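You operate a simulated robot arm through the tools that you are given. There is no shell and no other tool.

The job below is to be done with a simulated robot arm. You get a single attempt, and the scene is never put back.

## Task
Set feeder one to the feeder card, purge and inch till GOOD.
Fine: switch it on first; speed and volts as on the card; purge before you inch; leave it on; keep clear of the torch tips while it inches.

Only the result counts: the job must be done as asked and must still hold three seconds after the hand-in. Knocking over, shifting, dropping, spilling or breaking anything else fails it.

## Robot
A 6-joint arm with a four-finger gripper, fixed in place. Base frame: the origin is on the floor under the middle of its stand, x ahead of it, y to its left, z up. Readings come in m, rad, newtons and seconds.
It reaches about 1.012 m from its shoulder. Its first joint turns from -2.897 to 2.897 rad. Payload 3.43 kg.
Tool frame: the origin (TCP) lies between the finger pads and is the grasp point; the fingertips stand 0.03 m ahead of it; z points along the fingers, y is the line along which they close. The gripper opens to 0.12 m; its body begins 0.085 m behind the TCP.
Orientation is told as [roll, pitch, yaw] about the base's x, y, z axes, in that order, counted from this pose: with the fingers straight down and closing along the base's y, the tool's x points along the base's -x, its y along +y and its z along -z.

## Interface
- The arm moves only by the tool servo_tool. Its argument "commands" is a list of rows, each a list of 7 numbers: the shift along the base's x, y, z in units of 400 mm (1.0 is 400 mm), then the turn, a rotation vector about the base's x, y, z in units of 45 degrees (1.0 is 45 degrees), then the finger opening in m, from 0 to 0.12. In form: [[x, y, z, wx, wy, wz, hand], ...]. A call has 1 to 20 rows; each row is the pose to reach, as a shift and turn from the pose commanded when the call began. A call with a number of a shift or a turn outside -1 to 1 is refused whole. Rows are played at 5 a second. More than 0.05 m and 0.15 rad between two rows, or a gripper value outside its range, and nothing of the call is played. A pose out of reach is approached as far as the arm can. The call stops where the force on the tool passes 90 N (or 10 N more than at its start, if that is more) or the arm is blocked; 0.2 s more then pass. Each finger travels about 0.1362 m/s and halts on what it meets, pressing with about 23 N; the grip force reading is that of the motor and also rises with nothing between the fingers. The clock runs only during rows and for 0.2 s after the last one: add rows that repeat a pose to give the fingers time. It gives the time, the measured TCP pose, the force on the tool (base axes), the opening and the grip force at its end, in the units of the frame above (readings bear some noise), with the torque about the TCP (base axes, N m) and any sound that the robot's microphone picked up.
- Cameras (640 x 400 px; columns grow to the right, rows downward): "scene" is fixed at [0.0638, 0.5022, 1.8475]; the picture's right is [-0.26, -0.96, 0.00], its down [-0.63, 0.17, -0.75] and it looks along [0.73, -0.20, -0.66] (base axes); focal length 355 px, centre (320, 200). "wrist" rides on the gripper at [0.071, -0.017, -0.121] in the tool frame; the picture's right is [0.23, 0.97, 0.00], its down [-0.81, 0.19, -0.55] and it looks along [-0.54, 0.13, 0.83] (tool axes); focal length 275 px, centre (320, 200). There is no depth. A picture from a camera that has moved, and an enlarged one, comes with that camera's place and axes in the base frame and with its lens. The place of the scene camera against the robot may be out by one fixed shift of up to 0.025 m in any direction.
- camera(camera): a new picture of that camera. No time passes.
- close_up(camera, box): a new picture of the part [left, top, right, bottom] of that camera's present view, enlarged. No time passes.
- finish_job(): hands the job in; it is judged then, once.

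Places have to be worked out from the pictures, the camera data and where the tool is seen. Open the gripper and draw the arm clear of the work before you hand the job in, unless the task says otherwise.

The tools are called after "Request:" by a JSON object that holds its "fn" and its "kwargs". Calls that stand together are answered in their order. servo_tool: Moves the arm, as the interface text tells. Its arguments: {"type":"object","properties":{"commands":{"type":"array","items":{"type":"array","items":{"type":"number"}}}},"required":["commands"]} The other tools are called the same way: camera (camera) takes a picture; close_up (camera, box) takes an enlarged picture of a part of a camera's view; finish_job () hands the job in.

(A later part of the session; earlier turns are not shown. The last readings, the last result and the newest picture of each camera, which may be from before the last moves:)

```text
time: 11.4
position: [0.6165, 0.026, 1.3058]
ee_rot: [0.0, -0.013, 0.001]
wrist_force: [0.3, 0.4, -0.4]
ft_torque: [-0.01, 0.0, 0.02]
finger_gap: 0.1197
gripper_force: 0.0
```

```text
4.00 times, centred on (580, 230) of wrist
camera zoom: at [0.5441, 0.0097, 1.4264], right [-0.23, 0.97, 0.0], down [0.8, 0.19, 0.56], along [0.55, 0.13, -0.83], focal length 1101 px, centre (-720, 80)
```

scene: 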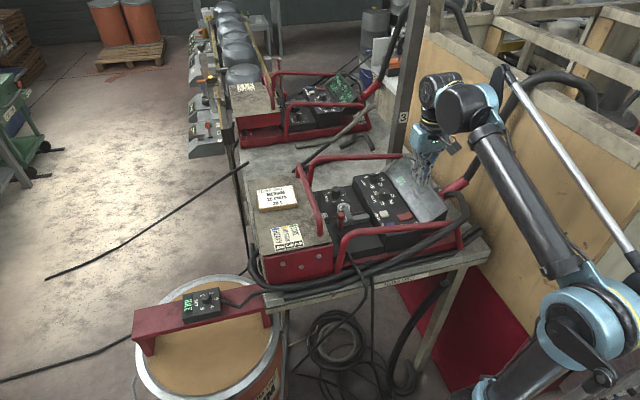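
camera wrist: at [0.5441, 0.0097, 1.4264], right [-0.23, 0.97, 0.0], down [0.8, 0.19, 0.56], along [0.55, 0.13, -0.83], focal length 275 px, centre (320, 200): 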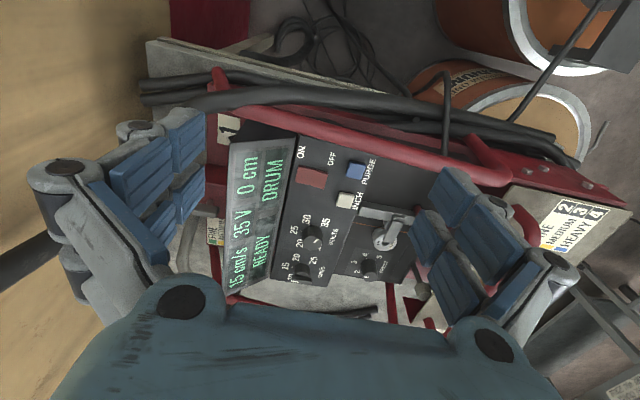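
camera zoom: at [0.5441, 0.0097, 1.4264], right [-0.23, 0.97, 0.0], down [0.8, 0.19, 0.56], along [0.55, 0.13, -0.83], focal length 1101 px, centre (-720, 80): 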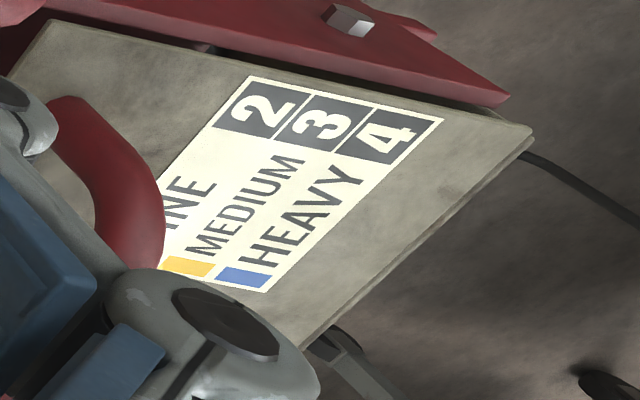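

Close-ups show PRESS already sits at 3 (the MEDIUM value), speed at 15, volts at 35, with VOLTS centre at [0.8445, 0.067] and cm/s centre at [0.937, 0.067]. I go above the VOLTS knob with the gripper turned -30° and a narrow opening.

Request:
{"fn": "servo_tool", "kwargs": {"commands": [[0.114, 0.0207, 0, 0, 0, -0.133, 0.055], [0.228, 0.0413, 0, 0, 0, -0.267, 0.055], [0.342, 0.062, 0, 0, 0, -0.4, 0.055], [0.456, 0.0826, 0, 0, 0, -0.533, 0.055], [0.57, 0.1033, 0, 0, 0, -0.667, 0.055], [0.57, 0.1033, -0.1, 0, 0, -0.667, 0.055], [0.57, 0.1033, -0.2, 0, 0, -0.667, 0.055], [0.57, 0.1033, -0.3, 0, 0, -0.667, 0.055], [0.57, 0.1033, -0.3, 0, 0, -0.667, 0.055], [0.57, 0.1033, -0.3, 0, 0, -0.667, 0.055]]}}

Request:
{"fn": "camera", "kwargs": {"camera": "wrist"}}

Request:
{"fn": "close_up", "kwargs": {"camera": "scene", "box": [340, 120, 460, 240]}}

```text
time: 13.6
position: [0.8429, 0.069, 1.1867]
ee_rot: [0.0, -0.013, -0.522]
wrist_force: [-0.1, 0.4, -0.1]
ft_torque: [0.0, 0.0, 0.02]
finger_gap: 0.0548
gripper_force: 0.0
```

```text
taken
camera wrist: at [0.7719, 0.0901, 1.3062], right [0.29, 0.96, 0.0], down [0.79, -0.24, 0.56], along [0.54, -0.16, -0.83], focal length 275 px, centre (320, 200)
```

wrist: 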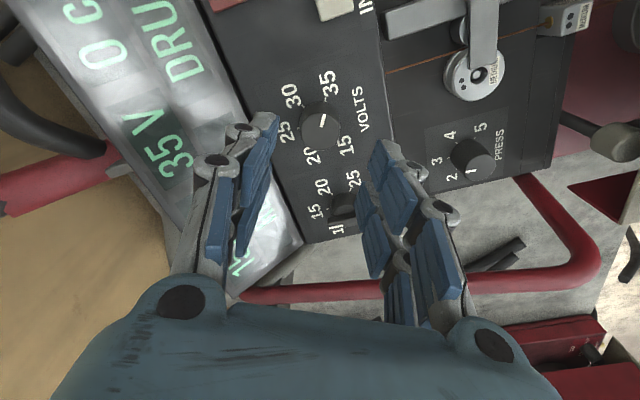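

```text
3.33 times, centred on (400, 180) of scene
camera zoom: at [0.0638, 0.5022, 1.8475], right [-0.26, -0.96, 0.0], down [-0.63, 0.17, -0.75], along [0.73, -0.2, -0.66], focal length 1184 px, centre (53, 267)
```

zoom: 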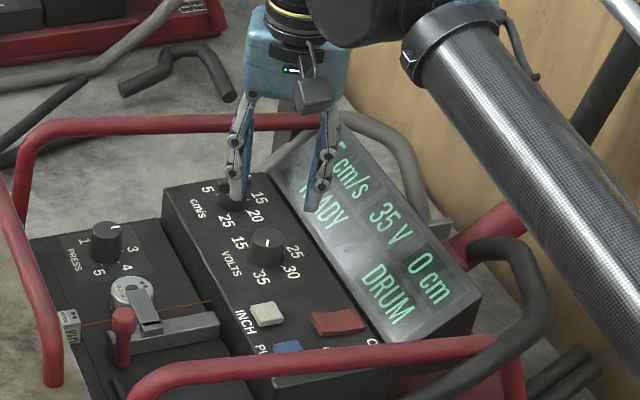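

I check the knob's offset from the gripper axis with an enlargement before going down.

Request:
{"fn": "close_up", "kwargs": {"camera": "wrist", "box": [270, 70, 390, 250]}}

```text
2.22 times, centred on (330, 160) of wrist
camera zoom: at [0.7719, 0.0901, 1.3062], right [0.29, 0.96, 0.0], down [0.79, -0.24, 0.56], along [0.54, -0.16, -0.83], focal length 612 px, centre (298, 289)
```

zoom: 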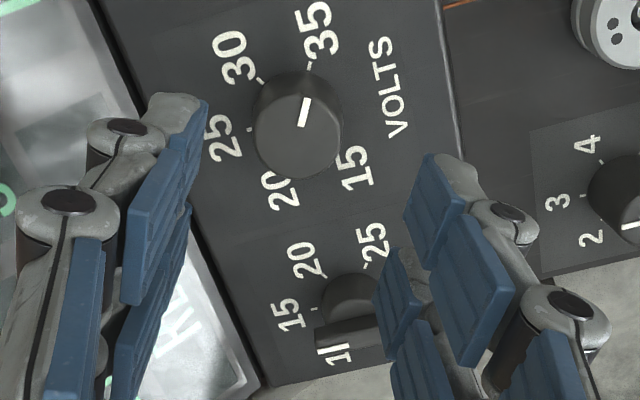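

The knob is centred under the TCP within a millimetre. I descend so the tips sit about 6 mm above the panel and close on the knob.

Request:
{"fn": "servo_tool", "kwargs": {"commands": [[0, 0, -0.1, 0, 0, 0, 0.055], [0, 0, -0.17, 0, 0, 0, 0.055], [0, 0, -0.188, 0, 0, 0, 0.055], [0, 0, -0.188, 0, 0, 0, 0.055], [0, 0, -0.188, 0, 0, 0, 0.03], [0, 0, -0.188, 0, 0, 0, 0.0], [0, 0, -0.188, 0, 0, 0, 0.0]]}}

Request:
{"fn": "camera", "kwargs": {"camera": "wrist"}}

Request:
{"fn": "close_up", "kwargs": {"camera": "scene", "box": [340, 120, 460, 240]}}

```text
time: 15.2
position: [0.8432, 0.0692, 1.1116]
ee_rot: [-0.001, -0.012, -0.525]
wrist_force: [7.3, 9.2, 0.3]
ft_torque: [0.33, -0.47, 0.07]
finger_gap: 0.032
gripper_force: 45.0
```

```text
taken
camera wrist: at [0.7722, 0.0899, 1.232], right [0.29, 0.96, 0.0], down [0.79, -0.24, 0.56], along [0.54, -0.16, -0.83], focal length 275 px, centre (320, 200)
```

wrist: 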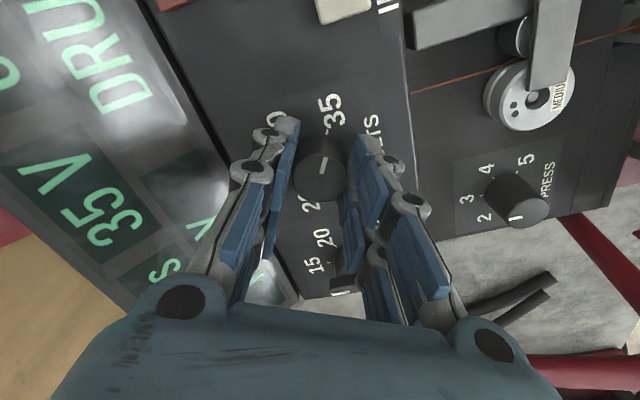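

```text
3.33 times, centred on (400, 180) of scene
camera zoom: at [0.0638, 0.5022, 1.8475], right [-0.26, -0.96, 0.0], down [-0.63, 0.17, -0.75], along [0.73, -0.2, -0.66], focal length 1184 px, centre (53, 267)
```

zoom: 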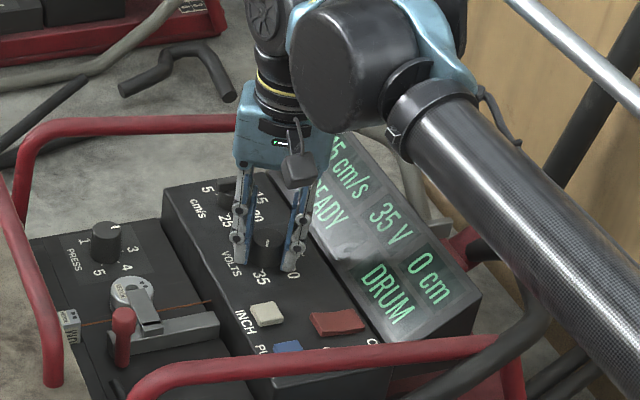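

Gripped: 0.032 m between the pads. I now turn the knob +60° about z (counter-clockwise) toward 30 V.

Request:
{"fn": "servo_tool", "kwargs": {"commands": [[0, 0, 0, 0, 0, 0.167, 0], [0, 0, 0, 0, 0, 0.333, 0], [0, 0, 0, 0, 0, 0.5, 0], [0, 0, 0, 0, 0, 0.667, 0], [0, 0, 0, 0, 0, 0.833, 0], [0, 0, 0, 0, 0, 1.0, 0], [0, 0, 0, 0, 0, 1.0, 0]]}}

Request:
{"fn": "camera", "kwargs": {"camera": "wrist"}}

Request:
{"fn": "close_up", "kwargs": {"camera": "scene", "box": [340, 120, 460, 240]}}

```text
time: 16.8
position: [0.8428, 0.0675, 1.1127]
ee_rot: [0.0, -0.013, 0.263]
wrist_force: [9.9, -0.6, 27.8]
ft_torque: [0.03, -1.08, -0.01]
finger_gap: 0.0315
gripper_force: 45.2
```

```text
taken
camera wrist: at [0.7775, 0.0316, 1.2319], right [-0.47, 0.88, 0.0], down [0.73, 0.39, 0.56], along [0.5, 0.27, -0.83], focal length 275 px, centre (320, 200)
```

wrist: 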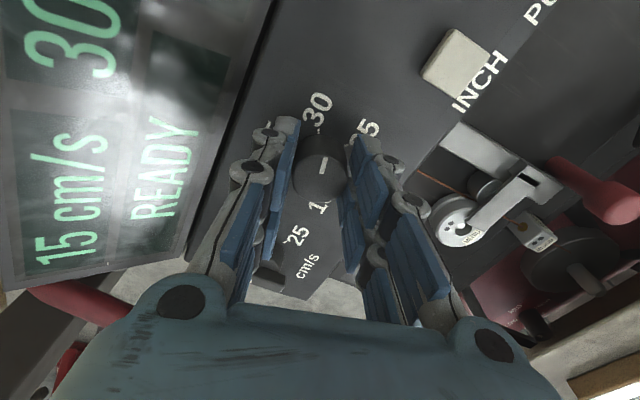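

```text
3.33 times, centred on (400, 180) of scene
camera zoom: at [0.0638, 0.5022, 1.8475], right [-0.26, -0.96, 0.0], down [-0.63, 0.17, -0.75], along [0.73, -0.2, -0.66], focal length 1184 px, centre (53, 267)
```

zoom: 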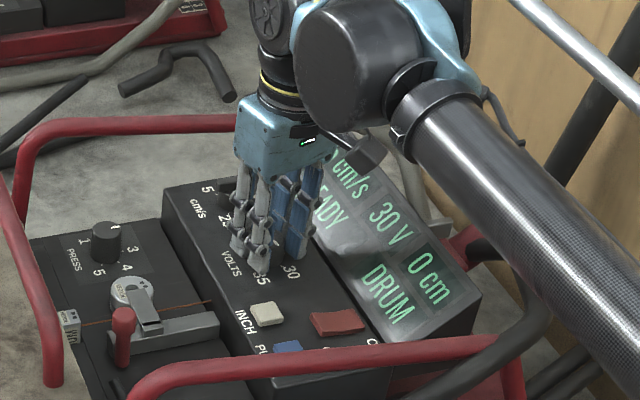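

Display shows 30 V after 45°; I turn the last 15° so the pointer sits squarely on the 30 mark, then check.

Request:
{"fn": "servo_tool", "kwargs": {"commands": [[0, 0, 0, 0, 0, 0.15, 0], [0, 0, 0, 0, 0, 0.32, 0], [0, 0, 0, 0, 0, 0.32, 0]]}}

Request:
{"fn": "close_up", "kwargs": {"camera": "wrist", "box": [260, 90, 400, 290]}}

Request:
{"fn": "close_up", "kwargs": {"camera": "scene", "box": [340, 120, 460, 240]}}

```text
time: 17.6
position: [0.844, 0.0669, 1.1119]
ee_rot: [0.002, -0.012, 0.512]
wrist_force: [9.7, -10.7, 21.7]
ft_torque: [-0.18, -0.83, -0.02]
finger_gap: 0.0319
gripper_force: 45.4
```

```text
2.00 times, centred on (330, 190) of wrist
camera zoom: at [0.7886, 0.0159, 1.2319], right [-0.68, 0.73, 0.0], down [0.61, 0.56, 0.56], along [0.41, 0.38, -0.83], focal length 551 px, centre (300, 220)
```

zoom: 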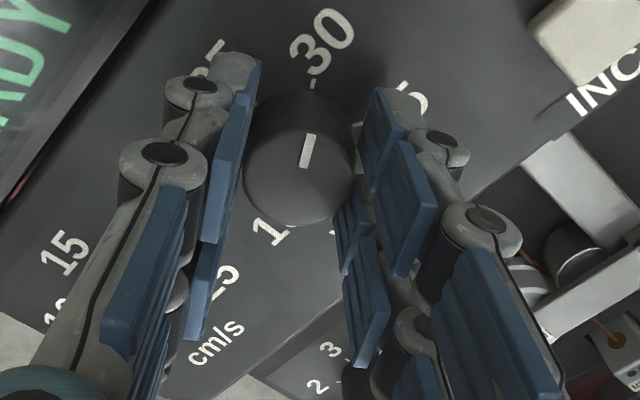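

```text
3.33 times, centred on (400, 180) of scene
camera zoom: at [0.0638, 0.5022, 1.8475], right [-0.26, -0.96, 0.0], down [-0.63, 0.17, -0.75], along [0.73, -0.2, -0.66], focal length 1184 px, centre (53, 267)
```

zoom: 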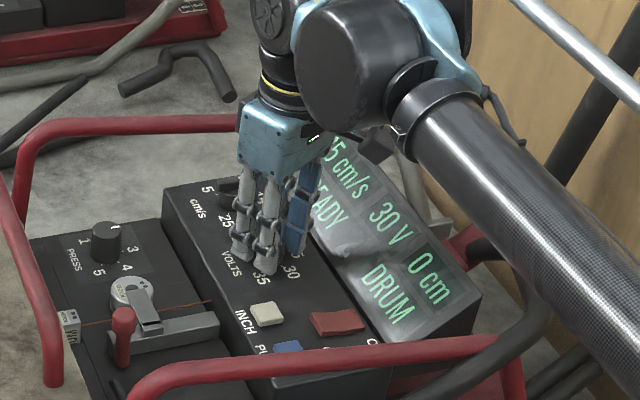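

VOLTS is set: the pointer is on 30 and the display shows 30 V. I open, rise, and start toward the cm/s knob while turning the gripper toward +90° so the pads straddle its bar.

Request:
{"fn": "servo_tool", "kwargs": {"commands": [[0, 0, 0, 0, 0, 0, 0.055], [0, 0, 0, 0, 0, 0, 0.055], [0, 0, 0.1, 0, 0, 0, 0.055], [0, 0, 0.2, 0, 0, 0, 0.055], [0.08, 0, 0.2, 0, 0, 0.17, 0.055], [0.16, 0, 0.2, 0, 0, 0.34, 0.055], [0.2325, 0, 0.2, 0, 0, 0.51, 0.055], [0.2325, 0, 0.2, 0, 0, 0.68, 0.055], [0.2325, 0, 0.2, 0, 0, 0.84, 0.05], [0.2325, 0, 0.2, 0, 0, 1.0, 0.045], [0.2325, 0, 0.2, 0, 0, 1.0, 0.045]]}}

Request:
{"fn": "camera", "kwargs": {"camera": "wrist"}}

Request:
{"fn": "close_up", "kwargs": {"camera": "scene", "box": [340, 120, 460, 240]}}

```text
time: 20.0
position: [0.9368, 0.0677, 1.1919]
ee_rot: [0.001, -0.012, 1.3]
wrist_force: [0.5, 0.6, -0.8]
ft_torque: [0.03, -0.02, 0.0]
finger_gap: 0.0447
gripper_force: 0.0
```

```text
taken
camera wrist: at [0.9343, -0.007, 1.3112], right [-1.0, 0.04, 0.0], down [0.03, 0.83, 0.56], along [0.02, 0.56, -0.83], focal length 275 px, centre (320, 200)
```

wrist: 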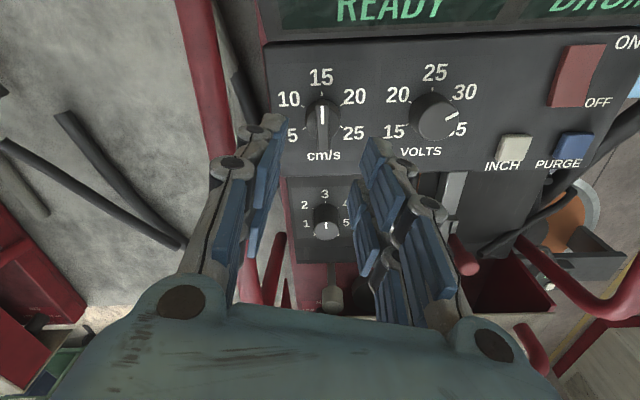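

```text
3.33 times, centred on (400, 180) of scene
camera zoom: at [0.0638, 0.5022, 1.8475], right [-0.26, -0.96, 0.0], down [-0.63, 0.17, -0.75], along [0.73, -0.2, -0.66], focal length 1184 px, centre (53, 267)
```

zoom: 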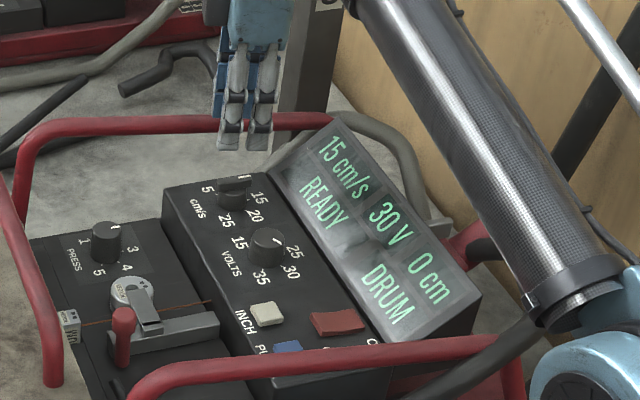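

Good operator-side view: the speed bar points at 15 and the knob lies between the fingers. I enlarge to check the centring.

Request:
{"fn": "close_up", "kwargs": {"camera": "wrist", "box": [260, 60, 400, 180]}}

Request:
{"fn": "close_up", "kwargs": {"camera": "wrist", "box": [270, 170, 380, 310]}}

```text
3.33 times, centred on (330, 120) of wrist
camera zoom: at [0.9343, -0.007, 1.3112], right [-1.0, 0.04, 0.0], down [0.03, 0.83, 0.56], along [0.02, 0.56, -0.83], focal length 918 px, centre (287, 467)
```

zoom: 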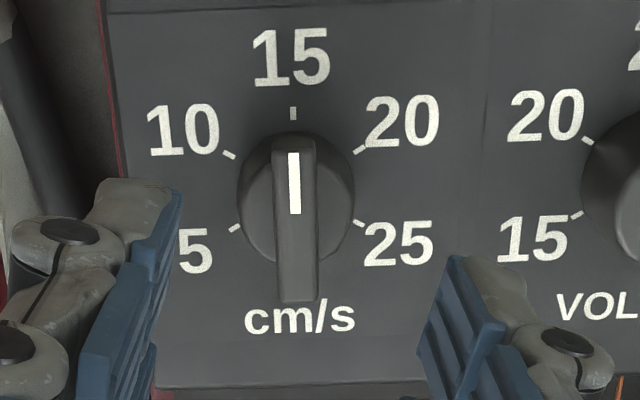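

```text
2.86 times, centred on (325, 240) of wrist
camera zoom: at [0.9343, -0.007, 1.3112], right [-1.0, 0.04, 0.0], down [0.03, 0.83, 0.56], along [0.02, 0.56, -0.83], focal length 786 px, centre (306, 86)
```

zoom: 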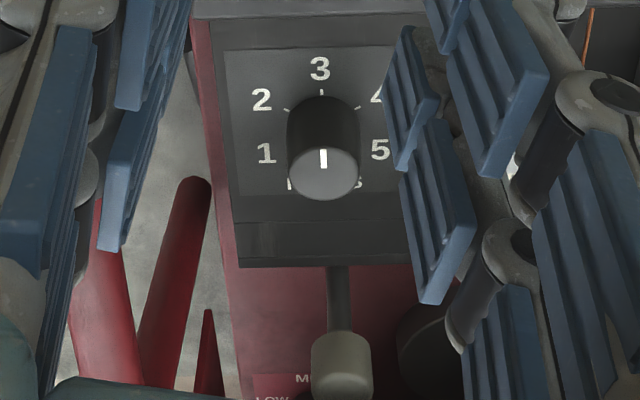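

PRESS is clearly on 3. The speed knob is centred within about 1.5 mm; I square the gripper to 90°, descend and close on it.

Request:
{"fn": "servo_tool", "kwargs": {"commands": [[-0.002, -0.002, 0, 0, 0, 0.17, 0.045], [-0.002, -0.002, 0, 0, 0, 0.344, 0.045], [-0.002, -0.002, -0.09, 0, 0, 0.344, 0.045], [-0.002, -0.002, -0.17, 0, 0, 0.344, 0.045], [-0.002, -0.002, -0.197, 0, 0, 0.344, 0.045], [-0.002, -0.002, -0.197, 0, 0, 0.344, 0.045], [-0.002, -0.002, -0.197, 0, 0, 0.344, 0.02], [-0.002, -0.002, -0.197, 0, 0, 0.344, 0.0], [-0.002, -0.002, -0.197, 0, 0, 0.344, 0.0]]}}

Request:
{"fn": "close_up", "kwargs": {"camera": "wrist", "box": [220, 60, 420, 260]}}

Request:
{"fn": "close_up", "kwargs": {"camera": "scene", "box": [340, 120, 460, 240]}}

```text
time: 22.0
position: [0.936, 0.0675, 1.1129]
ee_rot: [0.002, -0.013, 1.569]
wrist_force: [4.2, 9.0, -1.2]
ft_torque: [0.69, -0.22, -0.02]
finger_gap: 0.0265
gripper_force: 45.6
```

```text
2.00 times, centred on (320, 160) of wrist
camera zoom: at [0.9522, -0.0062, 1.2328], right [-0.97, -0.23, 0.0], down [-0.19, 0.8, 0.56], along [-0.13, 0.55, -0.83], focal length 551 px, centre (320, 280)
```

zoom: 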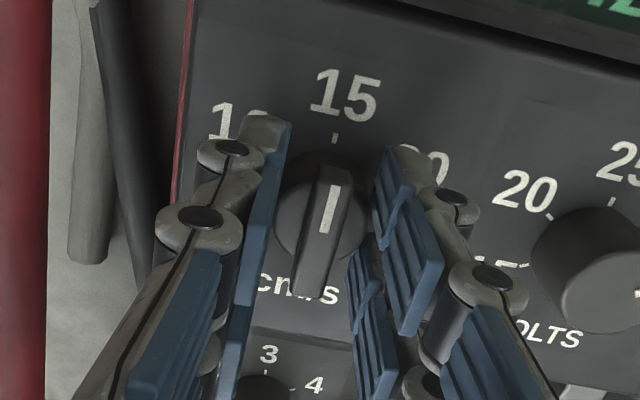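

```text
3.33 times, centred on (400, 180) of scene
camera zoom: at [0.0638, 0.5022, 1.8475], right [-0.26, -0.96, 0.0], down [-0.63, 0.17, -0.75], along [0.73, -0.2, -0.66], focal length 1184 px, centre (53, 267)
```

zoom: 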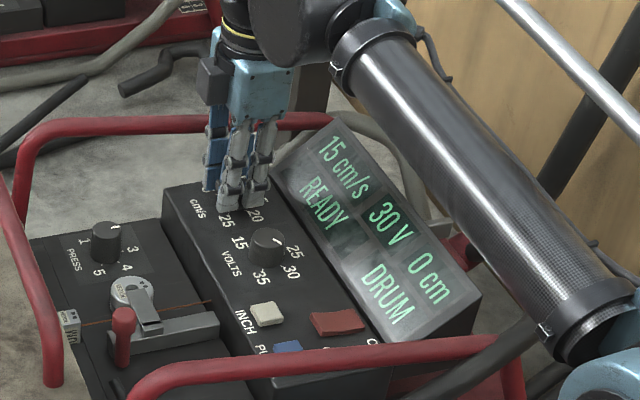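

Gripped at 0.0265 m on the knob body. I turn it -60° about z (clockwise) to 20 cm/s in two stages.

Request:
{"fn": "servo_tool", "kwargs": {"commands": [[0, 0, 0, 0, 0, -0.167, 0], [0, 0, 0, 0, 0, -0.333, 0], [0, 0, 0, 0, 0, -0.5, 0], [0, 0, 0, 0, 0, -0.667, 0], [0, 0, 0, 0, 0, -0.833, 0], [0, 0, 0, 0, 0, -1.0, 0], [0, 0, 0, 0, 0, -1.0, 0]]}}

Request:
{"fn": "close_up", "kwargs": {"camera": "wrist", "box": [220, 60, 420, 260]}}

Request:
{"fn": "close_up", "kwargs": {"camera": "scene", "box": [340, 120, 460, 240]}}

```text
time: 23.6
position: [0.9343, 0.0667, 1.113]
ee_rot: [0.0, -0.009, 0.781]
wrist_force: [-33.5, 12.3, -27.0]
ft_torque: [0.18, 0.89, 0.01]
finger_gap: 0.0264
gripper_force: 44.9
```

```text
2.00 times, centred on (320, 160) of wrist
camera zoom: at [0.8957, 0.0037, 1.2335], right [-0.85, 0.53, 0.0], down [0.44, 0.7, 0.56], along [0.3, 0.48, -0.83], focal length 551 px, centre (320, 280)
```

zoom: 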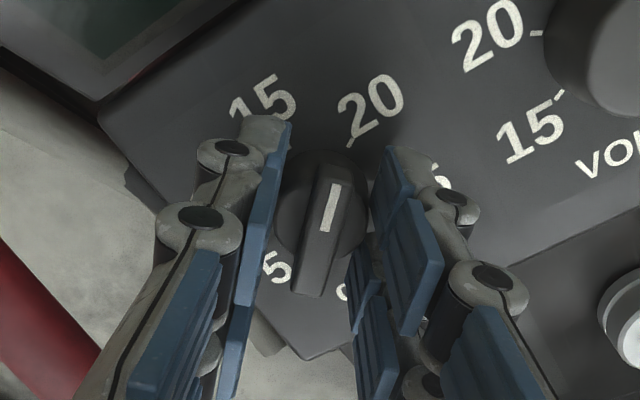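

```text
3.33 times, centred on (400, 180) of scene
camera zoom: at [0.0638, 0.5022, 1.8475], right [-0.26, -0.96, 0.0], down [-0.63, 0.17, -0.75], along [0.73, -0.2, -0.66], focal length 1184 px, centre (53, 267)
```

zoom: 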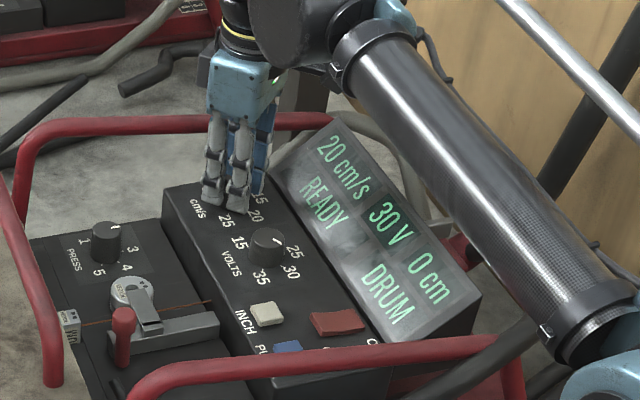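

Display reads 20 cm/s. There is some sideways load (-33 N in x), so I finish the last 15° while easing 1.5 mm toward -x.

Request:
{"fn": "servo_tool", "kwargs": {"commands": [[-0.004, 0, 0, 0, 0, -0.16, 0], [-0.004, 0, 0, 0, 0, -0.32, 0], [-0.004, 0, 0, 0, 0, -0.32, 0]]}}

Request:
{"fn": "close_up", "kwargs": {"camera": "wrist", "box": [220, 60, 420, 260]}}

Request:
{"fn": "close_up", "kwargs": {"camera": "scene", "box": [340, 120, 460, 240]}}

```text
time: 24.4
position: [0.9343, 0.0672, 1.1137]
ee_rot: [0.001, -0.015, 0.532]
wrist_force: [9.3, 18.4, 11.0]
ft_torque: [0.35, -0.09, -0.03]
finger_gap: 0.0263
gripper_force: 44.8
```

```text
2.00 times, centred on (320, 160) of wrist
camera zoom: at [0.8805, 0.0156, 1.2334], right [-0.69, 0.72, 0.0], down [0.6, 0.57, 0.56], along [0.41, 0.39, -0.83], focal length 551 px, centre (320, 280)
```

zoom: 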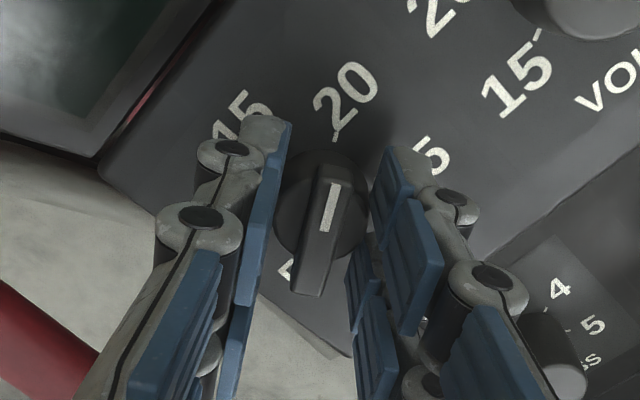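

```text
3.33 times, centred on (400, 180) of scene
camera zoom: at [0.0638, 0.5022, 1.8475], right [-0.26, -0.96, 0.0], down [-0.63, 0.17, -0.75], along [0.73, -0.2, -0.66], focal length 1184 px, centre (53, 267)
```

zoom: 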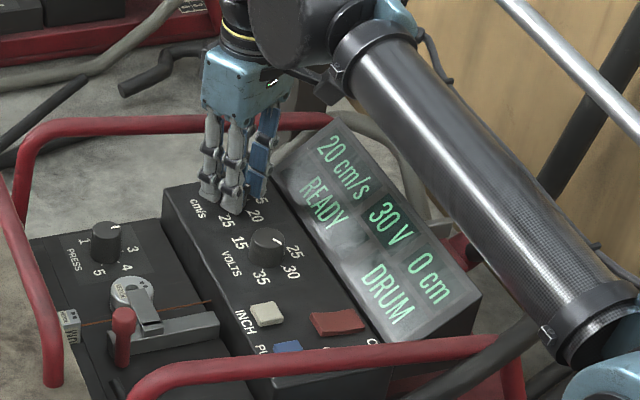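

Speed is set: pointer on 20 and display 20 cm/s. I open, rise, and turn toward +y to inspect the small knob with "LOW / M.." markings seen behind the PRESS deck.

Request:
{"fn": "servo_tool", "kwargs": {"commands": [[0, 0, 0, 0, 0, 0, 0.05], [0, 0, 0, 0, 0, 0, 0.055], [0, 0, 0.1, 0, 0, 0, 0.055], [0, 0, 0.2, 0, 0, 0, 0.055], [0, 0, 0.3, 0, 0, 0.15, 0.055], [0, 0, 0.4, 0, 0, 0.3, 0.08], [0, 0.05, 0.45, 0, 0, 0.45, 0.12], [0, 0.1, 0.45, 0, 0, 0.6, 0.12], [0, 0.15, 0.45, 0, 0, 0.75, 0.12], [0, 0.15, 0.45, 0, 0, 0.9, 0.12], [0, 0.15, 0.45, 0, 0, 1.0, 0.12], [0, 0.15, 0.45, 0, 0, 1.0, 0.12]]}}

Request:
{"fn": "camera", "kwargs": {"camera": "wrist"}}

Request:
{"fn": "close_up", "kwargs": {"camera": "scene", "box": [340, 120, 460, 240]}}

```text
time: 27.0
position: [0.934, 0.128, 1.2939]
ee_rot: [0.002, -0.011, 1.318]
wrist_force: [0.2, -1.0, -0.1]
ft_torque: [0.02, -0.01, 0.02]
finger_gap: 0.1201
gripper_force: 0.1
```

```text
taken
camera wrist: at [0.9328, 0.052, 1.4125], right [-1.0, 0.02, 0.0], down [0.02, 0.83, 0.56], along [0.01, 0.56, -0.83], focal length 275 px, centre (320, 200)
```

wrist: 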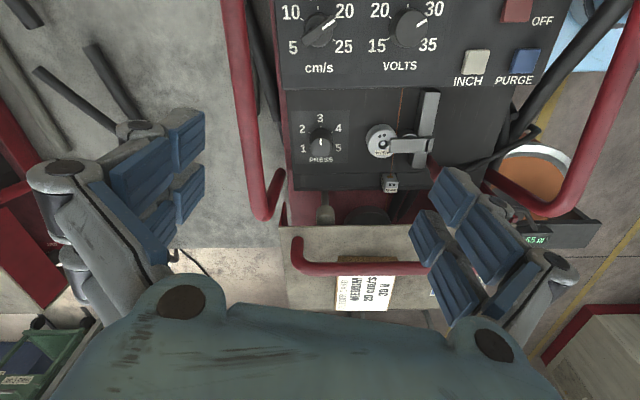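

```text
3.33 times, centred on (400, 180) of scene
camera zoom: at [0.0638, 0.5022, 1.8475], right [-0.26, -0.96, 0.0], down [-0.63, 0.17, -0.75], along [0.73, -0.2, -0.66], focal length 1184 px, centre (53, 267)
```

zoom: 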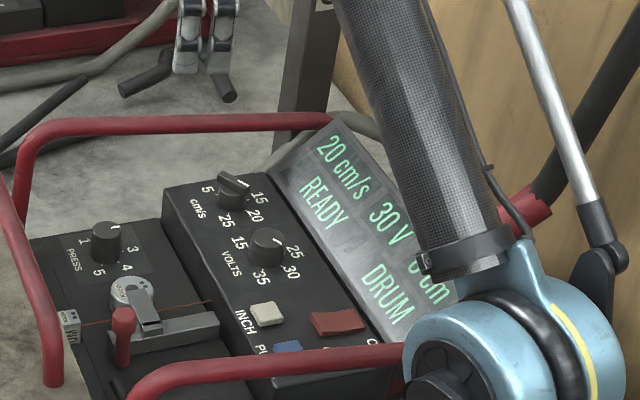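

I enlarge the small knob under the lid and the object with the green display lower right.

Request:
{"fn": "close_up", "kwargs": {"camera": "wrist", "box": [270, 160, 450, 250]}}

Request:
{"fn": "close_up", "kwargs": {"camera": "wrist", "box": [460, 110, 640, 260]}}

Request:
{"fn": "close_up", "kwargs": {"camera": "wrist", "box": [270, 0, 560, 180]}}

```text
3.56 times, centred on (360, 205) of wrist
camera zoom: at [0.9328, 0.052, 1.4125], right [-1.0, 0.02, 0.0], down [0.02, 0.83, 0.56], along [0.01, 0.56, -0.83], focal length 979 px, centre (178, 182)
```

zoom: 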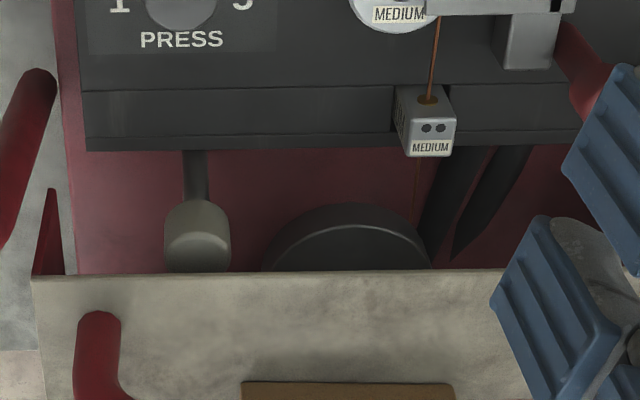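

```text
2.67 times, centred on (550, 185) of wrist
camera zoom: at [0.9328, 0.052, 1.4125], right [-1.0, 0.02, 0.0], down [0.02, 0.83, 0.56], along [0.01, 0.56, -0.83], focal length 734 px, centre (-293, 240)
```

zoom: 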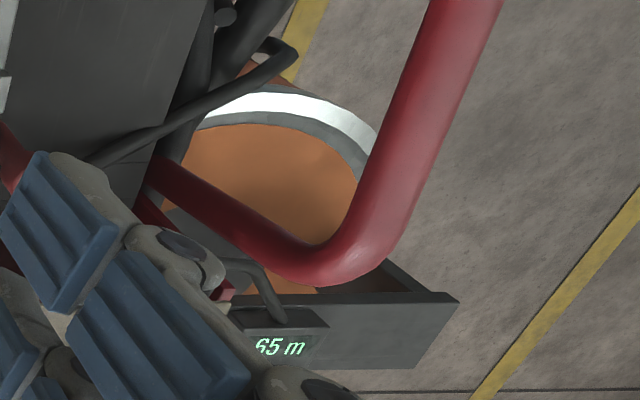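

```text
2.21 times, centred on (415, 90) of wrist
camera zoom: at [0.9328, 0.052, 1.4125], right [-1.0, 0.02, 0.0], down [0.02, 0.83, 0.56], along [0.01, 0.56, -0.83], focal length 608 px, centre (110, 443)
```

zoom: 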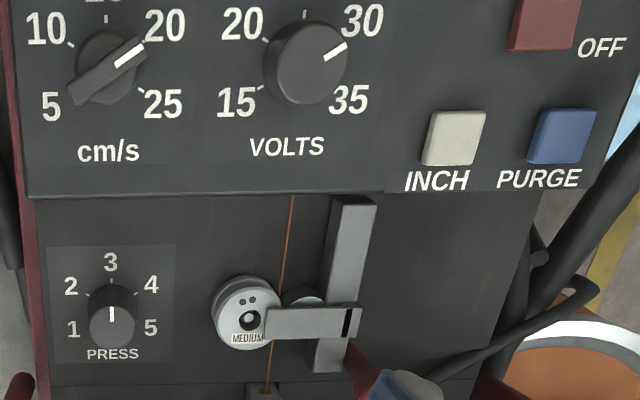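

Below the lid edge is a gray-knobbed lever with a partly hidden plate. I tilt the camera more level toward +y to read it.

Request:
{"fn": "servo_tool", "kwargs": {"commands": [[0, 0, 0, 0.15, 0, 0, 0.12], [0, 0, 0, 0.3, 0, 0, 0.12], [0, 0, 0, 0.45, 0, 0, 0.12], [0, 0.02, -0.08, 0.6, 0, 0, 0.12], [0, 0.04, -0.16, 0.7, 0, 0, 0.12], [0, 0.04, -0.16, 0.7, 0, 0, 0.12], [0, 0.04, -0.16, 0.7, 0, 0, 0.12]]}}

Request:
{"fn": "camera", "kwargs": {"camera": "wrist"}}

```text
time: 28.6
position: [0.9329, 0.1442, 1.2281]
ee_rot: [0.153, -0.542, 1.272]
wrist_force: [0.1, 0.3, -0.5]
ft_torque: [0.02, 0.0, 0.02]
finger_gap: 0.1198
gripper_force: 0.2
```

```text
taken
camera wrist: at [0.9321, 0.0171, 1.2905], right [-1.0, 0.02, 0.01], down [0.02, 0.41, 0.91], along [0.01, 0.91, -0.41], focal length 275 px, centre (320, 200)
```

wrist: 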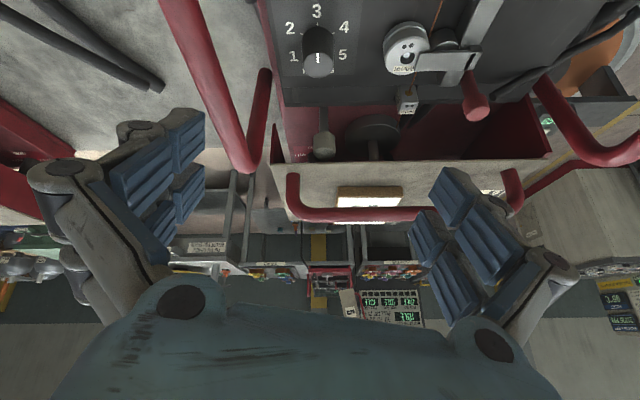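

Request:
{"fn": "close_up", "kwargs": {"camera": "wrist", "box": [270, 90, 450, 170]}}

Request:
{"fn": "close_up", "kwargs": {"camera": "wrist", "box": [150, 220, 450, 340]}}

Request:
{"fn": "close_up", "kwargs": {"camera": "wrist", "box": [500, 60, 640, 240]}}

```text
3.56 times, centred on (360, 130) of wrist
camera zoom: at [0.9321, 0.0171, 1.2905], right [-1.0, 0.02, 0.01], down [0.02, 0.41, 0.91], along [0.01, 0.91, -0.41], focal length 979 px, centre (178, 449)
```

zoom: 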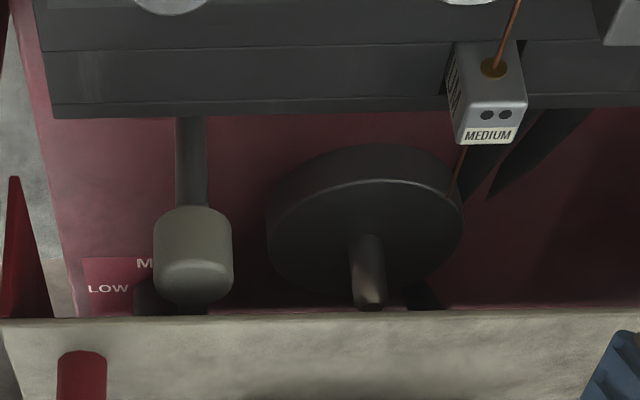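

```text
2.13 times, centred on (300, 280) of wrist
camera zoom: at [0.9321, 0.0171, 1.2905], right [-1.0, 0.02, 0.01], down [0.02, 0.41, 0.91], along [0.01, 0.91, -0.41], focal length 587 px, centre (363, 29)
```

zoom: 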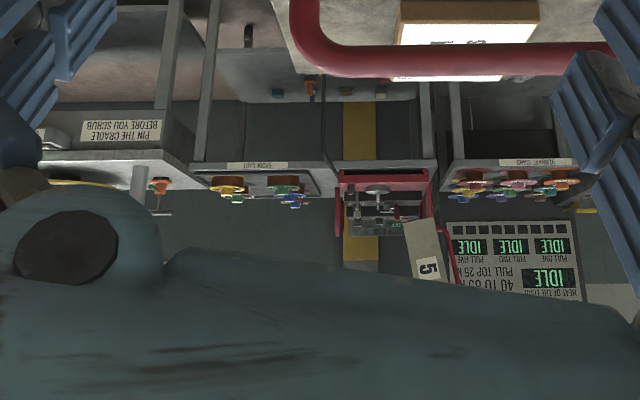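

```text
2.22 times, centred on (570, 150) of wrist
camera zoom: at [0.9321, 0.0171, 1.2905], right [-1.0, 0.02, 0.01], down [0.02, 0.41, 0.91], along [0.01, 0.91, -0.41], focal length 612 px, centre (-236, 311)
```

zoom: 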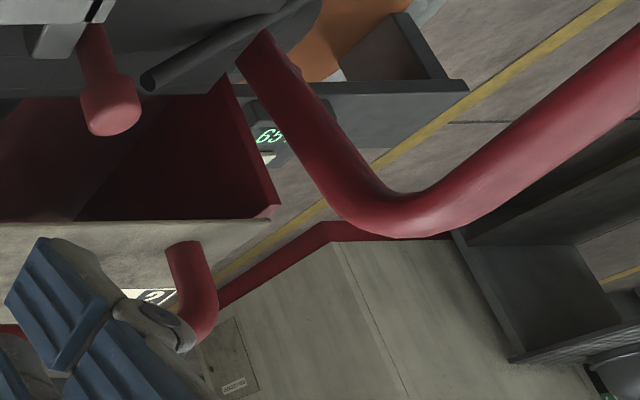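

Inside is just an empty spool hub (so the wire source is the drum) and a LOW/M.. brake knob, not part of this job. I level the tool again and rise.

Request:
{"fn": "servo_tool", "kwargs": {"commands": [[0, 0, 0.08, -0.15, 0, 0, 0.1], [0, 0, 0.16, -0.3, 0, 0, 0.05], [0, 0, 0.2, -0.45, 0, 0, 0.0], [0, 0, 0.2, -0.6, 0, 0, 0.0], [0, 0, 0.2, -0.7, 0, 0, 0.0], [0, 0, 0.2, -0.7, 0, 0, 0.0]]}}

Request:
{"fn": "servo_tool", "kwargs": {"commands": [[-0.1, -0.02, 0, 0, 0, -0.17, 0], [-0.2, -0.04, 0, 0, 0, -0.34, 0], [-0.3, -0.06, 0, 0, 0, -0.51, 0], [-0.4, -0.08, 0, 0, 0, -0.68, 0], [-0.5, -0.1, 0, 0, 0, -0.85, 0], [-0.558, -0.114, 0, 0, 0, -1.0, 0], [-0.558, -0.114, 0, 0, 0, -1.0, 0]]}}

Request:
{"fn": "servo_tool", "kwargs": {"commands": [[0, 0, 0, 0, 0, -0.17, 0], [0, 0, 0, 0, 0, -0.34, 0], [0, 0, 0, 0, 0, -0.51, 0], [0, 0, 0, 0, 0, -0.678, 0], [0, 0, 0, 0, 0, -0.678, 0]]}}

Request:
{"fn": "camera", "kwargs": {"camera": "wrist"}}

```text
time: 30.0
position: [0.9298, 0.1422, 1.3029]
ee_rot: [0.001, -0.011, 1.318]
wrist_force: [0.3, -0.5, -0.4]
ft_torque: [-0.03, -0.01, 0.0]
finger_gap: 0.0002
gripper_force: 22.9
out of reach, approached as far as the arm can: row 4, 5, 6
```

```text
time: 31.6
position: [0.7046, 0.0955, 1.3014]
ee_rot: [0.001, -0.012, 0.531]
wrist_force: [0.1, 0.6, 0.4]
ft_torque: [0.02, 0.02, 0.03]
finger_gap: 0.0001
gripper_force: 23.1
```

```text
time: 32.8
position: [0.7055, 0.0958, 1.3021]
ee_rot: [0.0, -0.011, -0.001]
wrist_force: [-0.5, 0.0, 0.2]
ft_torque: [0.01, 0.0, 0.0]
finger_gap: 0.0
gripper_force: 23.1
```

```text
taken
camera wrist: at [0.6331, 0.0793, 1.4215], right [-0.23, 0.97, 0.0], down [0.8, 0.19, 0.56], along [0.55, 0.13, -0.83], focal length 275 px, centre (320, 200)
```

wrist: 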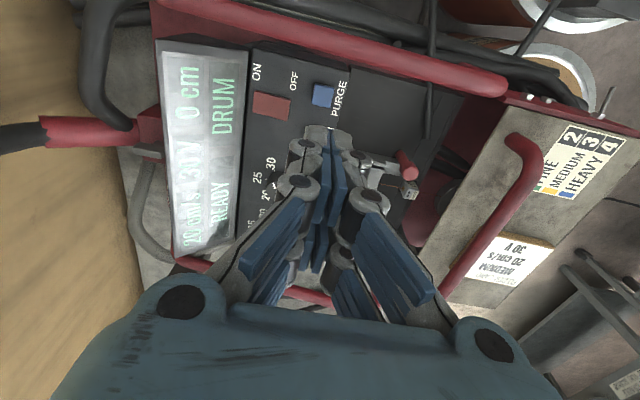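

TCP is now upright near PURGE at [0.7055, 0.0958, 1.302] with closed fingers. I centre over PURGE and descend to just above it.

Request:
{"fn": "servo_tool", "kwargs": {"commands": [[0.01, 0.007, 0, 0, 0, 0, 0], [0.01, 0.007, -0.11, 0, 0, 0, 0], [0.01, 0.007, -0.22, 0, 0, 0, 0], [0.01, 0.007, -0.33, 0, 0, 0, 0], [0.01, 0.007, -0.42, 0, 0, 0, 0], [0.01, 0.007, -0.445, 0, 0, 0, 0], [0.01, 0.007, -0.445, 0, 0, 0, 0]]}}

Request:
{"fn": "camera", "kwargs": {"camera": "wrist"}}

Request:
{"fn": "close_up", "kwargs": {"camera": "scene", "box": [340, 140, 460, 260]}}

```text
time: 34.4
position: [0.7093, 0.0981, 1.1244]
ee_rot: [-0.001, -0.012, -0.001]
wrist_force: [1.1, 0.2, 0.0]
ft_torque: [-0.03, -0.01, -0.04]
finger_gap: 0.0001
gripper_force: 23.5
```

```text
taken
camera wrist: at [0.6373, 0.0813, 1.2437], right [-0.23, 0.97, 0.0], down [0.8, 0.19, 0.56], along [0.55, 0.13, -0.83], focal length 275 px, centre (320, 200)
```

wrist: 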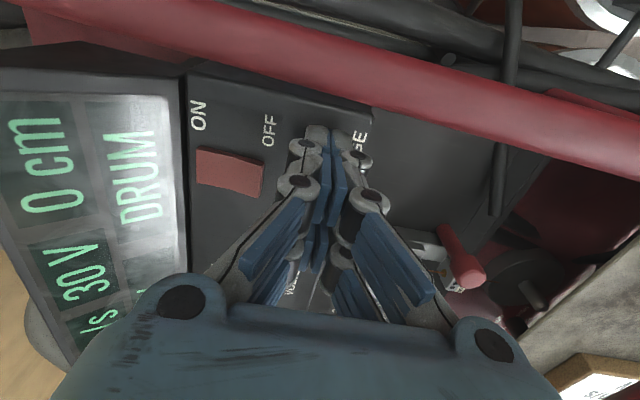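

```text
3.33 times, centred on (400, 200) of scene
camera zoom: at [0.0638, 0.5022, 1.8475], right [-0.26, -0.96, 0.0], down [-0.63, 0.17, -0.75], along [0.73, -0.2, -0.66], focal length 1184 px, centre (53, 200)
```

zoom: 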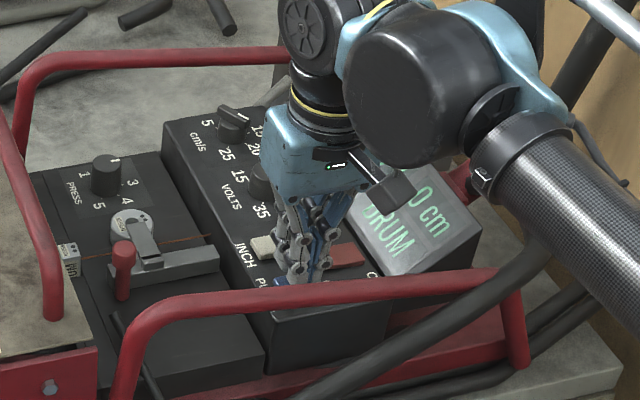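

Tips are right above PURGE and clear of the guard bar. I press down in small increments.

Request:
{"fn": "servo_tool", "kwargs": {"commands": [[0, 0, -0.015, 0, 0, 0, 0], [0, 0, -0.022, 0, 0, 0, 0], [0, 0, -0.028, 0, 0, 0, 0], [0, 0, -0.028, 0, 0, 0, 0]]}}

Request:
{"fn": "close_up", "kwargs": {"camera": "scene", "box": [340, 140, 460, 260]}}

Request:
{"fn": "close_up", "kwargs": {"camera": "wrist", "box": [0, 60, 300, 340]}}

```text
time: 35.4
position: [0.7089, 0.0979, 1.1133]
ee_rot: [0.0, -0.013, -0.002]
wrist_force: [1.0, -0.2, -0.5]
ft_torque: [-0.03, -0.01, -0.03]
finger_gap: 0.0001
gripper_force: 23.6
```

```text
3.33 times, centred on (400, 200) of scene
camera zoom: at [0.0638, 0.5022, 1.8475], right [-0.26, -0.96, 0.0], down [-0.63, 0.17, -0.75], along [0.73, -0.2, -0.66], focal length 1184 px, centre (53, 200)
```

zoom: 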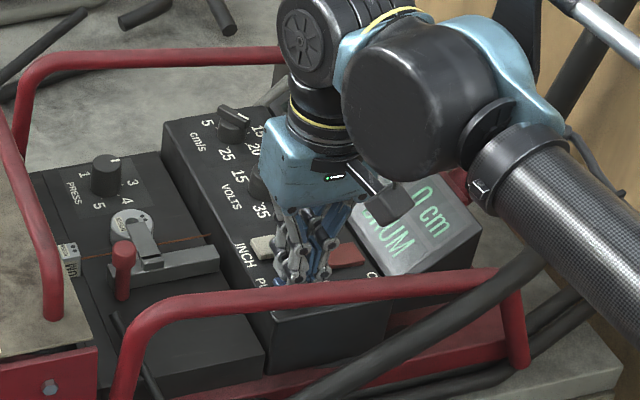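

```text
1.43 times, centred on (150, 200) of wrist
camera zoom: at [0.6367, 0.081, 1.2327], right [-0.23, 0.97, 0.0], down [0.8, 0.19, 0.56], along [0.55, 0.13, -0.83], focal length 393 px, centre (563, 200)
```

zoom: 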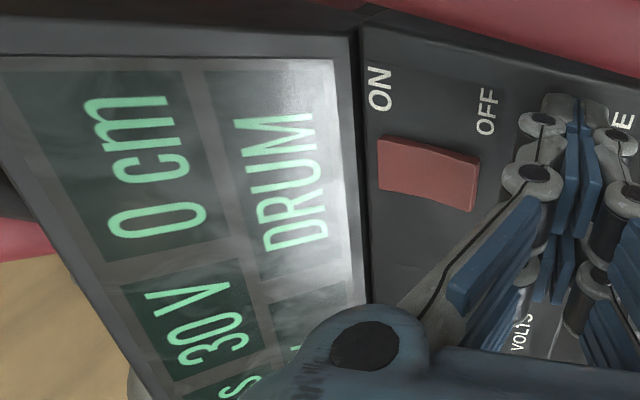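

No contact yet at tip height 1.083. I press about 4 mm more and listen.

Request:
{"fn": "servo_tool", "kwargs": {"commands": [[0, 0, -0.005, 0, 0, 0, 0], [0, 0, -0.01, 0, 0, 0, 0], [0, 0, -0.01, 0, 0, 0, 0]]}}

Request:
{"fn": "close_up", "kwargs": {"camera": "wrist", "box": [0, 60, 400, 340]}}

Request:
{"fn": "close_up", "kwargs": {"camera": "scene", "box": [340, 140, 460, 260]}}

```text
time: 36.2
position: [0.7092, 0.0985, 1.1086]
ee_rot: [0.001, -0.011, -0.003]
wrist_force: [0.3, 0.8, 1.6]
ft_torque: [0.0, 0.04, 0.0]
finger_gap: 0.0059
gripper_force: 33.7
heard: click
```

```text
1.43 times, centred on (200, 200) of wrist
camera zoom: at [0.6369, 0.081, 1.2288], right [-0.23, 0.97, 0.0], down [0.8, 0.19, 0.56], along [0.55, 0.13, -0.83], focal length 393 px, centre (491, 200)
```

zoom: 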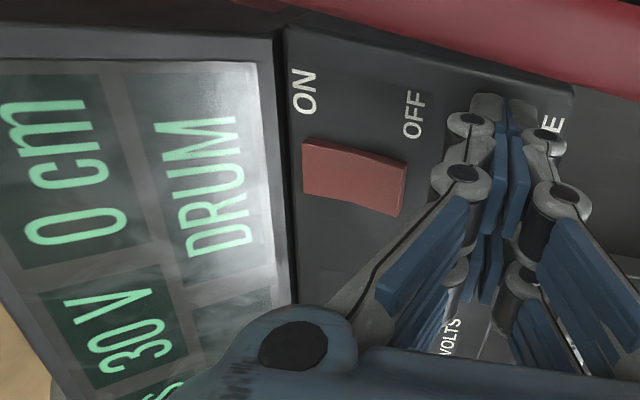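

```text
3.33 times, centred on (400, 200) of scene
camera zoom: at [0.0638, 0.5022, 1.8475], right [-0.26, -0.96, 0.0], down [-0.63, 0.17, -0.75], along [0.73, -0.2, -0.66], focal length 1184 px, centre (53, 200)
```

zoom: 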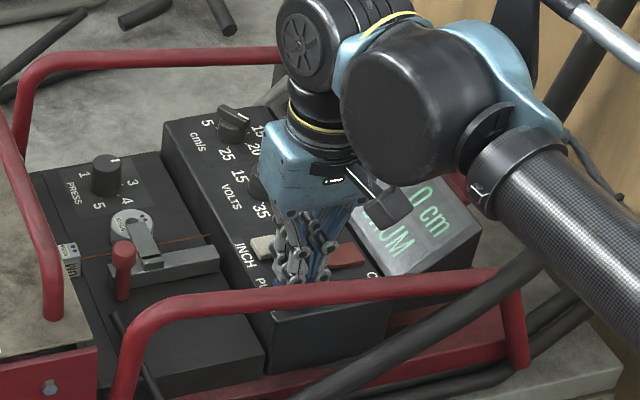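

A click: PURGE is pressed. I hold it and listen for the gas.

Request:
{"fn": "servo_tool", "kwargs": {"commands": [[0, 0, 0, 0, 0, 0, 0], [0, 0, 0, 0, 0, 0, 0], [0, 0, 0, 0, 0, 0, 0], [0, 0, 0, 0, 0, 0, 0], [0, 0, 0, 0, 0, 0, 0]]}}

Request:
{"fn": "camera", "kwargs": {"camera": "wrist"}}

Request:
{"fn": "close_up", "kwargs": {"camera": "scene", "box": [340, 140, 460, 260]}}

```text
time: 37.4
position: [0.71, 0.0981, 1.1092]
ee_rot: [-0.001, -0.014, -0.004]
wrist_force: [-0.7, -0.7, 1.6]
ft_torque: [-0.01, 0.01, -0.02]
finger_gap: 0.0059
gripper_force: 32.7
```

```text
taken
camera wrist: at [0.6369, 0.081, 1.2288], right [-0.23, 0.97, 0.0], down [0.8, 0.19, 0.56], along [0.55, 0.13, -0.83], focal length 275 px, centre (320, 200)
```

wrist: 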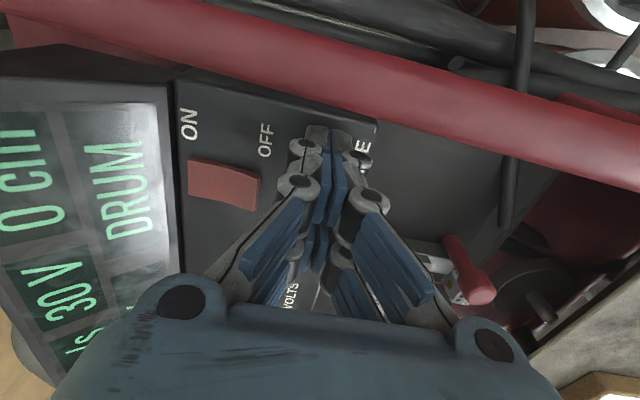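

```text
3.33 times, centred on (400, 200) of scene
camera zoom: at [0.0638, 0.5022, 1.8475], right [-0.26, -0.96, 0.0], down [-0.63, 0.17, -0.75], along [0.73, -0.2, -0.66], focal length 1184 px, centre (53, 200)
```

zoom: 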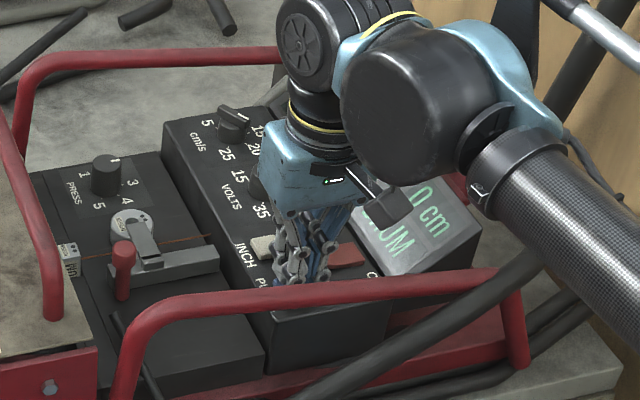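

The press holds steady at low force. I keep it down about two more seconds, then lift to read the status.

Request:
{"fn": "servo_tool", "kwargs": {"commands": [[0, 0, 0, 0, 0, 0, 0], [0, 0, 0, 0, 0, 0, 0], [0, 0, 0, 0, 0, 0, 0], [0, 0, 0, 0, 0, 0, 0], [0, 0, 0, 0, 0, 0, 0], [0, 0, 0, 0, 0, 0, 0], [0, 0, 0, 0, 0, 0, 0], [0, 0, 0, 0, 0, 0, 0], [0, 0, 0, 0, 0, 0, 0], [0, 0, 0, 0, 0, 0, 0]]}}

Request:
{"fn": "servo_tool", "kwargs": {"commands": [[0, 0, 0.03, 0, 0, 0, 0], [0, 0, 0.14, 0, 0, 0, 0], [0, 0, 0.25, 0, 0, 0, 0], [0, 0, 0.36, 0, 0, 0, 0], [0, 0, 0.4, 0, 0, 0, 0], [0, 0, 0.4, 0, 0, 0, 0]]}}

Request:
{"fn": "camera", "kwargs": {"camera": "wrist"}}

Request:
{"fn": "close_up", "kwargs": {"camera": "scene", "box": [340, 140, 460, 260]}}

Request:
{"fn": "close_up", "kwargs": {"camera": "scene", "box": [175, 275, 239, 325]}}

```text
time: 39.6
position: [0.7103, 0.0982, 1.1096]
ee_rot: [0.001, -0.015, -0.002]
wrist_force: [0.0, -0.7, 1.4]
ft_torque: [-0.02, 0.03, -0.01]
finger_gap: 0.0062
gripper_force: 33.2
```

```text
time: 41.0
position: [0.7091, 0.0987, 1.2692]
ee_rot: [-0.001, -0.012, -0.001]
wrist_force: [0.5, -0.2, -0.1]
ft_torque: [0.04, 0.0, -0.02]
finger_gap: 0.0
gripper_force: 33.8
```

```text
taken
camera wrist: at [0.6363, 0.0809, 1.3885], right [-0.23, 0.97, 0.0], down [0.8, 0.19, 0.56], along [0.55, 0.13, -0.83], focal length 275 px, centre (320, 200)
```

wrist: 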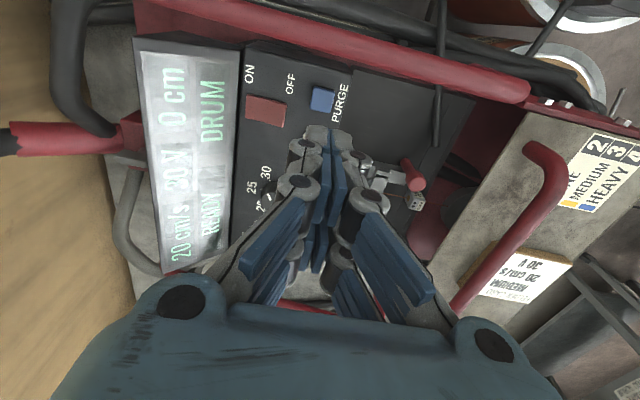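

```text
3.33 times, centred on (400, 200) of scene
camera zoom: at [0.0638, 0.5022, 1.8475], right [-0.26, -0.96, 0.0], down [-0.63, 0.17, -0.75], along [0.73, -0.2, -0.66], focal length 1184 px, centre (53, 200)
```

zoom: 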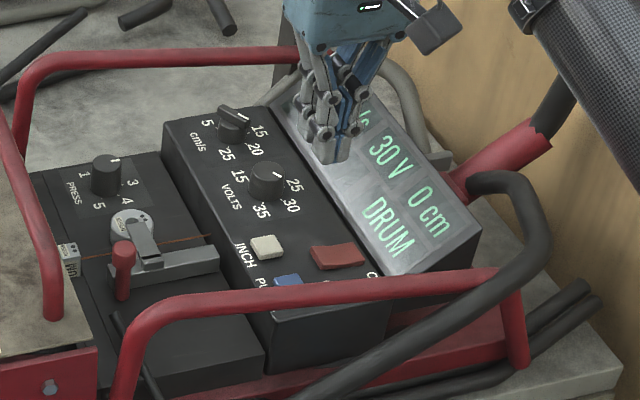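

```text
8.00 times, centred on (207, 300) of scene
camera zoom: at [0.0638, 0.5022, 1.8475], right [-0.26, -0.96, 0.0], down [-0.63, 0.17, -0.75], along [0.73, -0.2, -0.66], focal length 2842 px, centre (1224, -600)
```

zoom: 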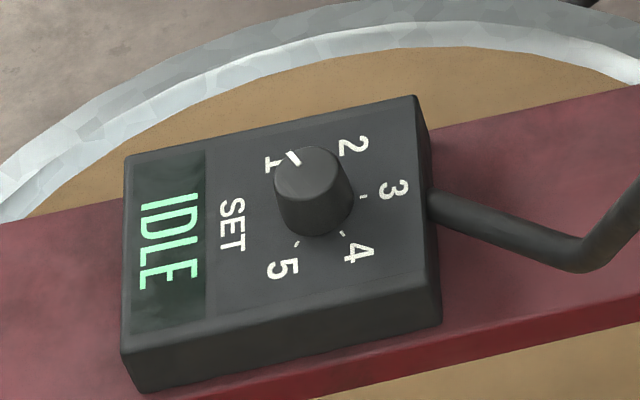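

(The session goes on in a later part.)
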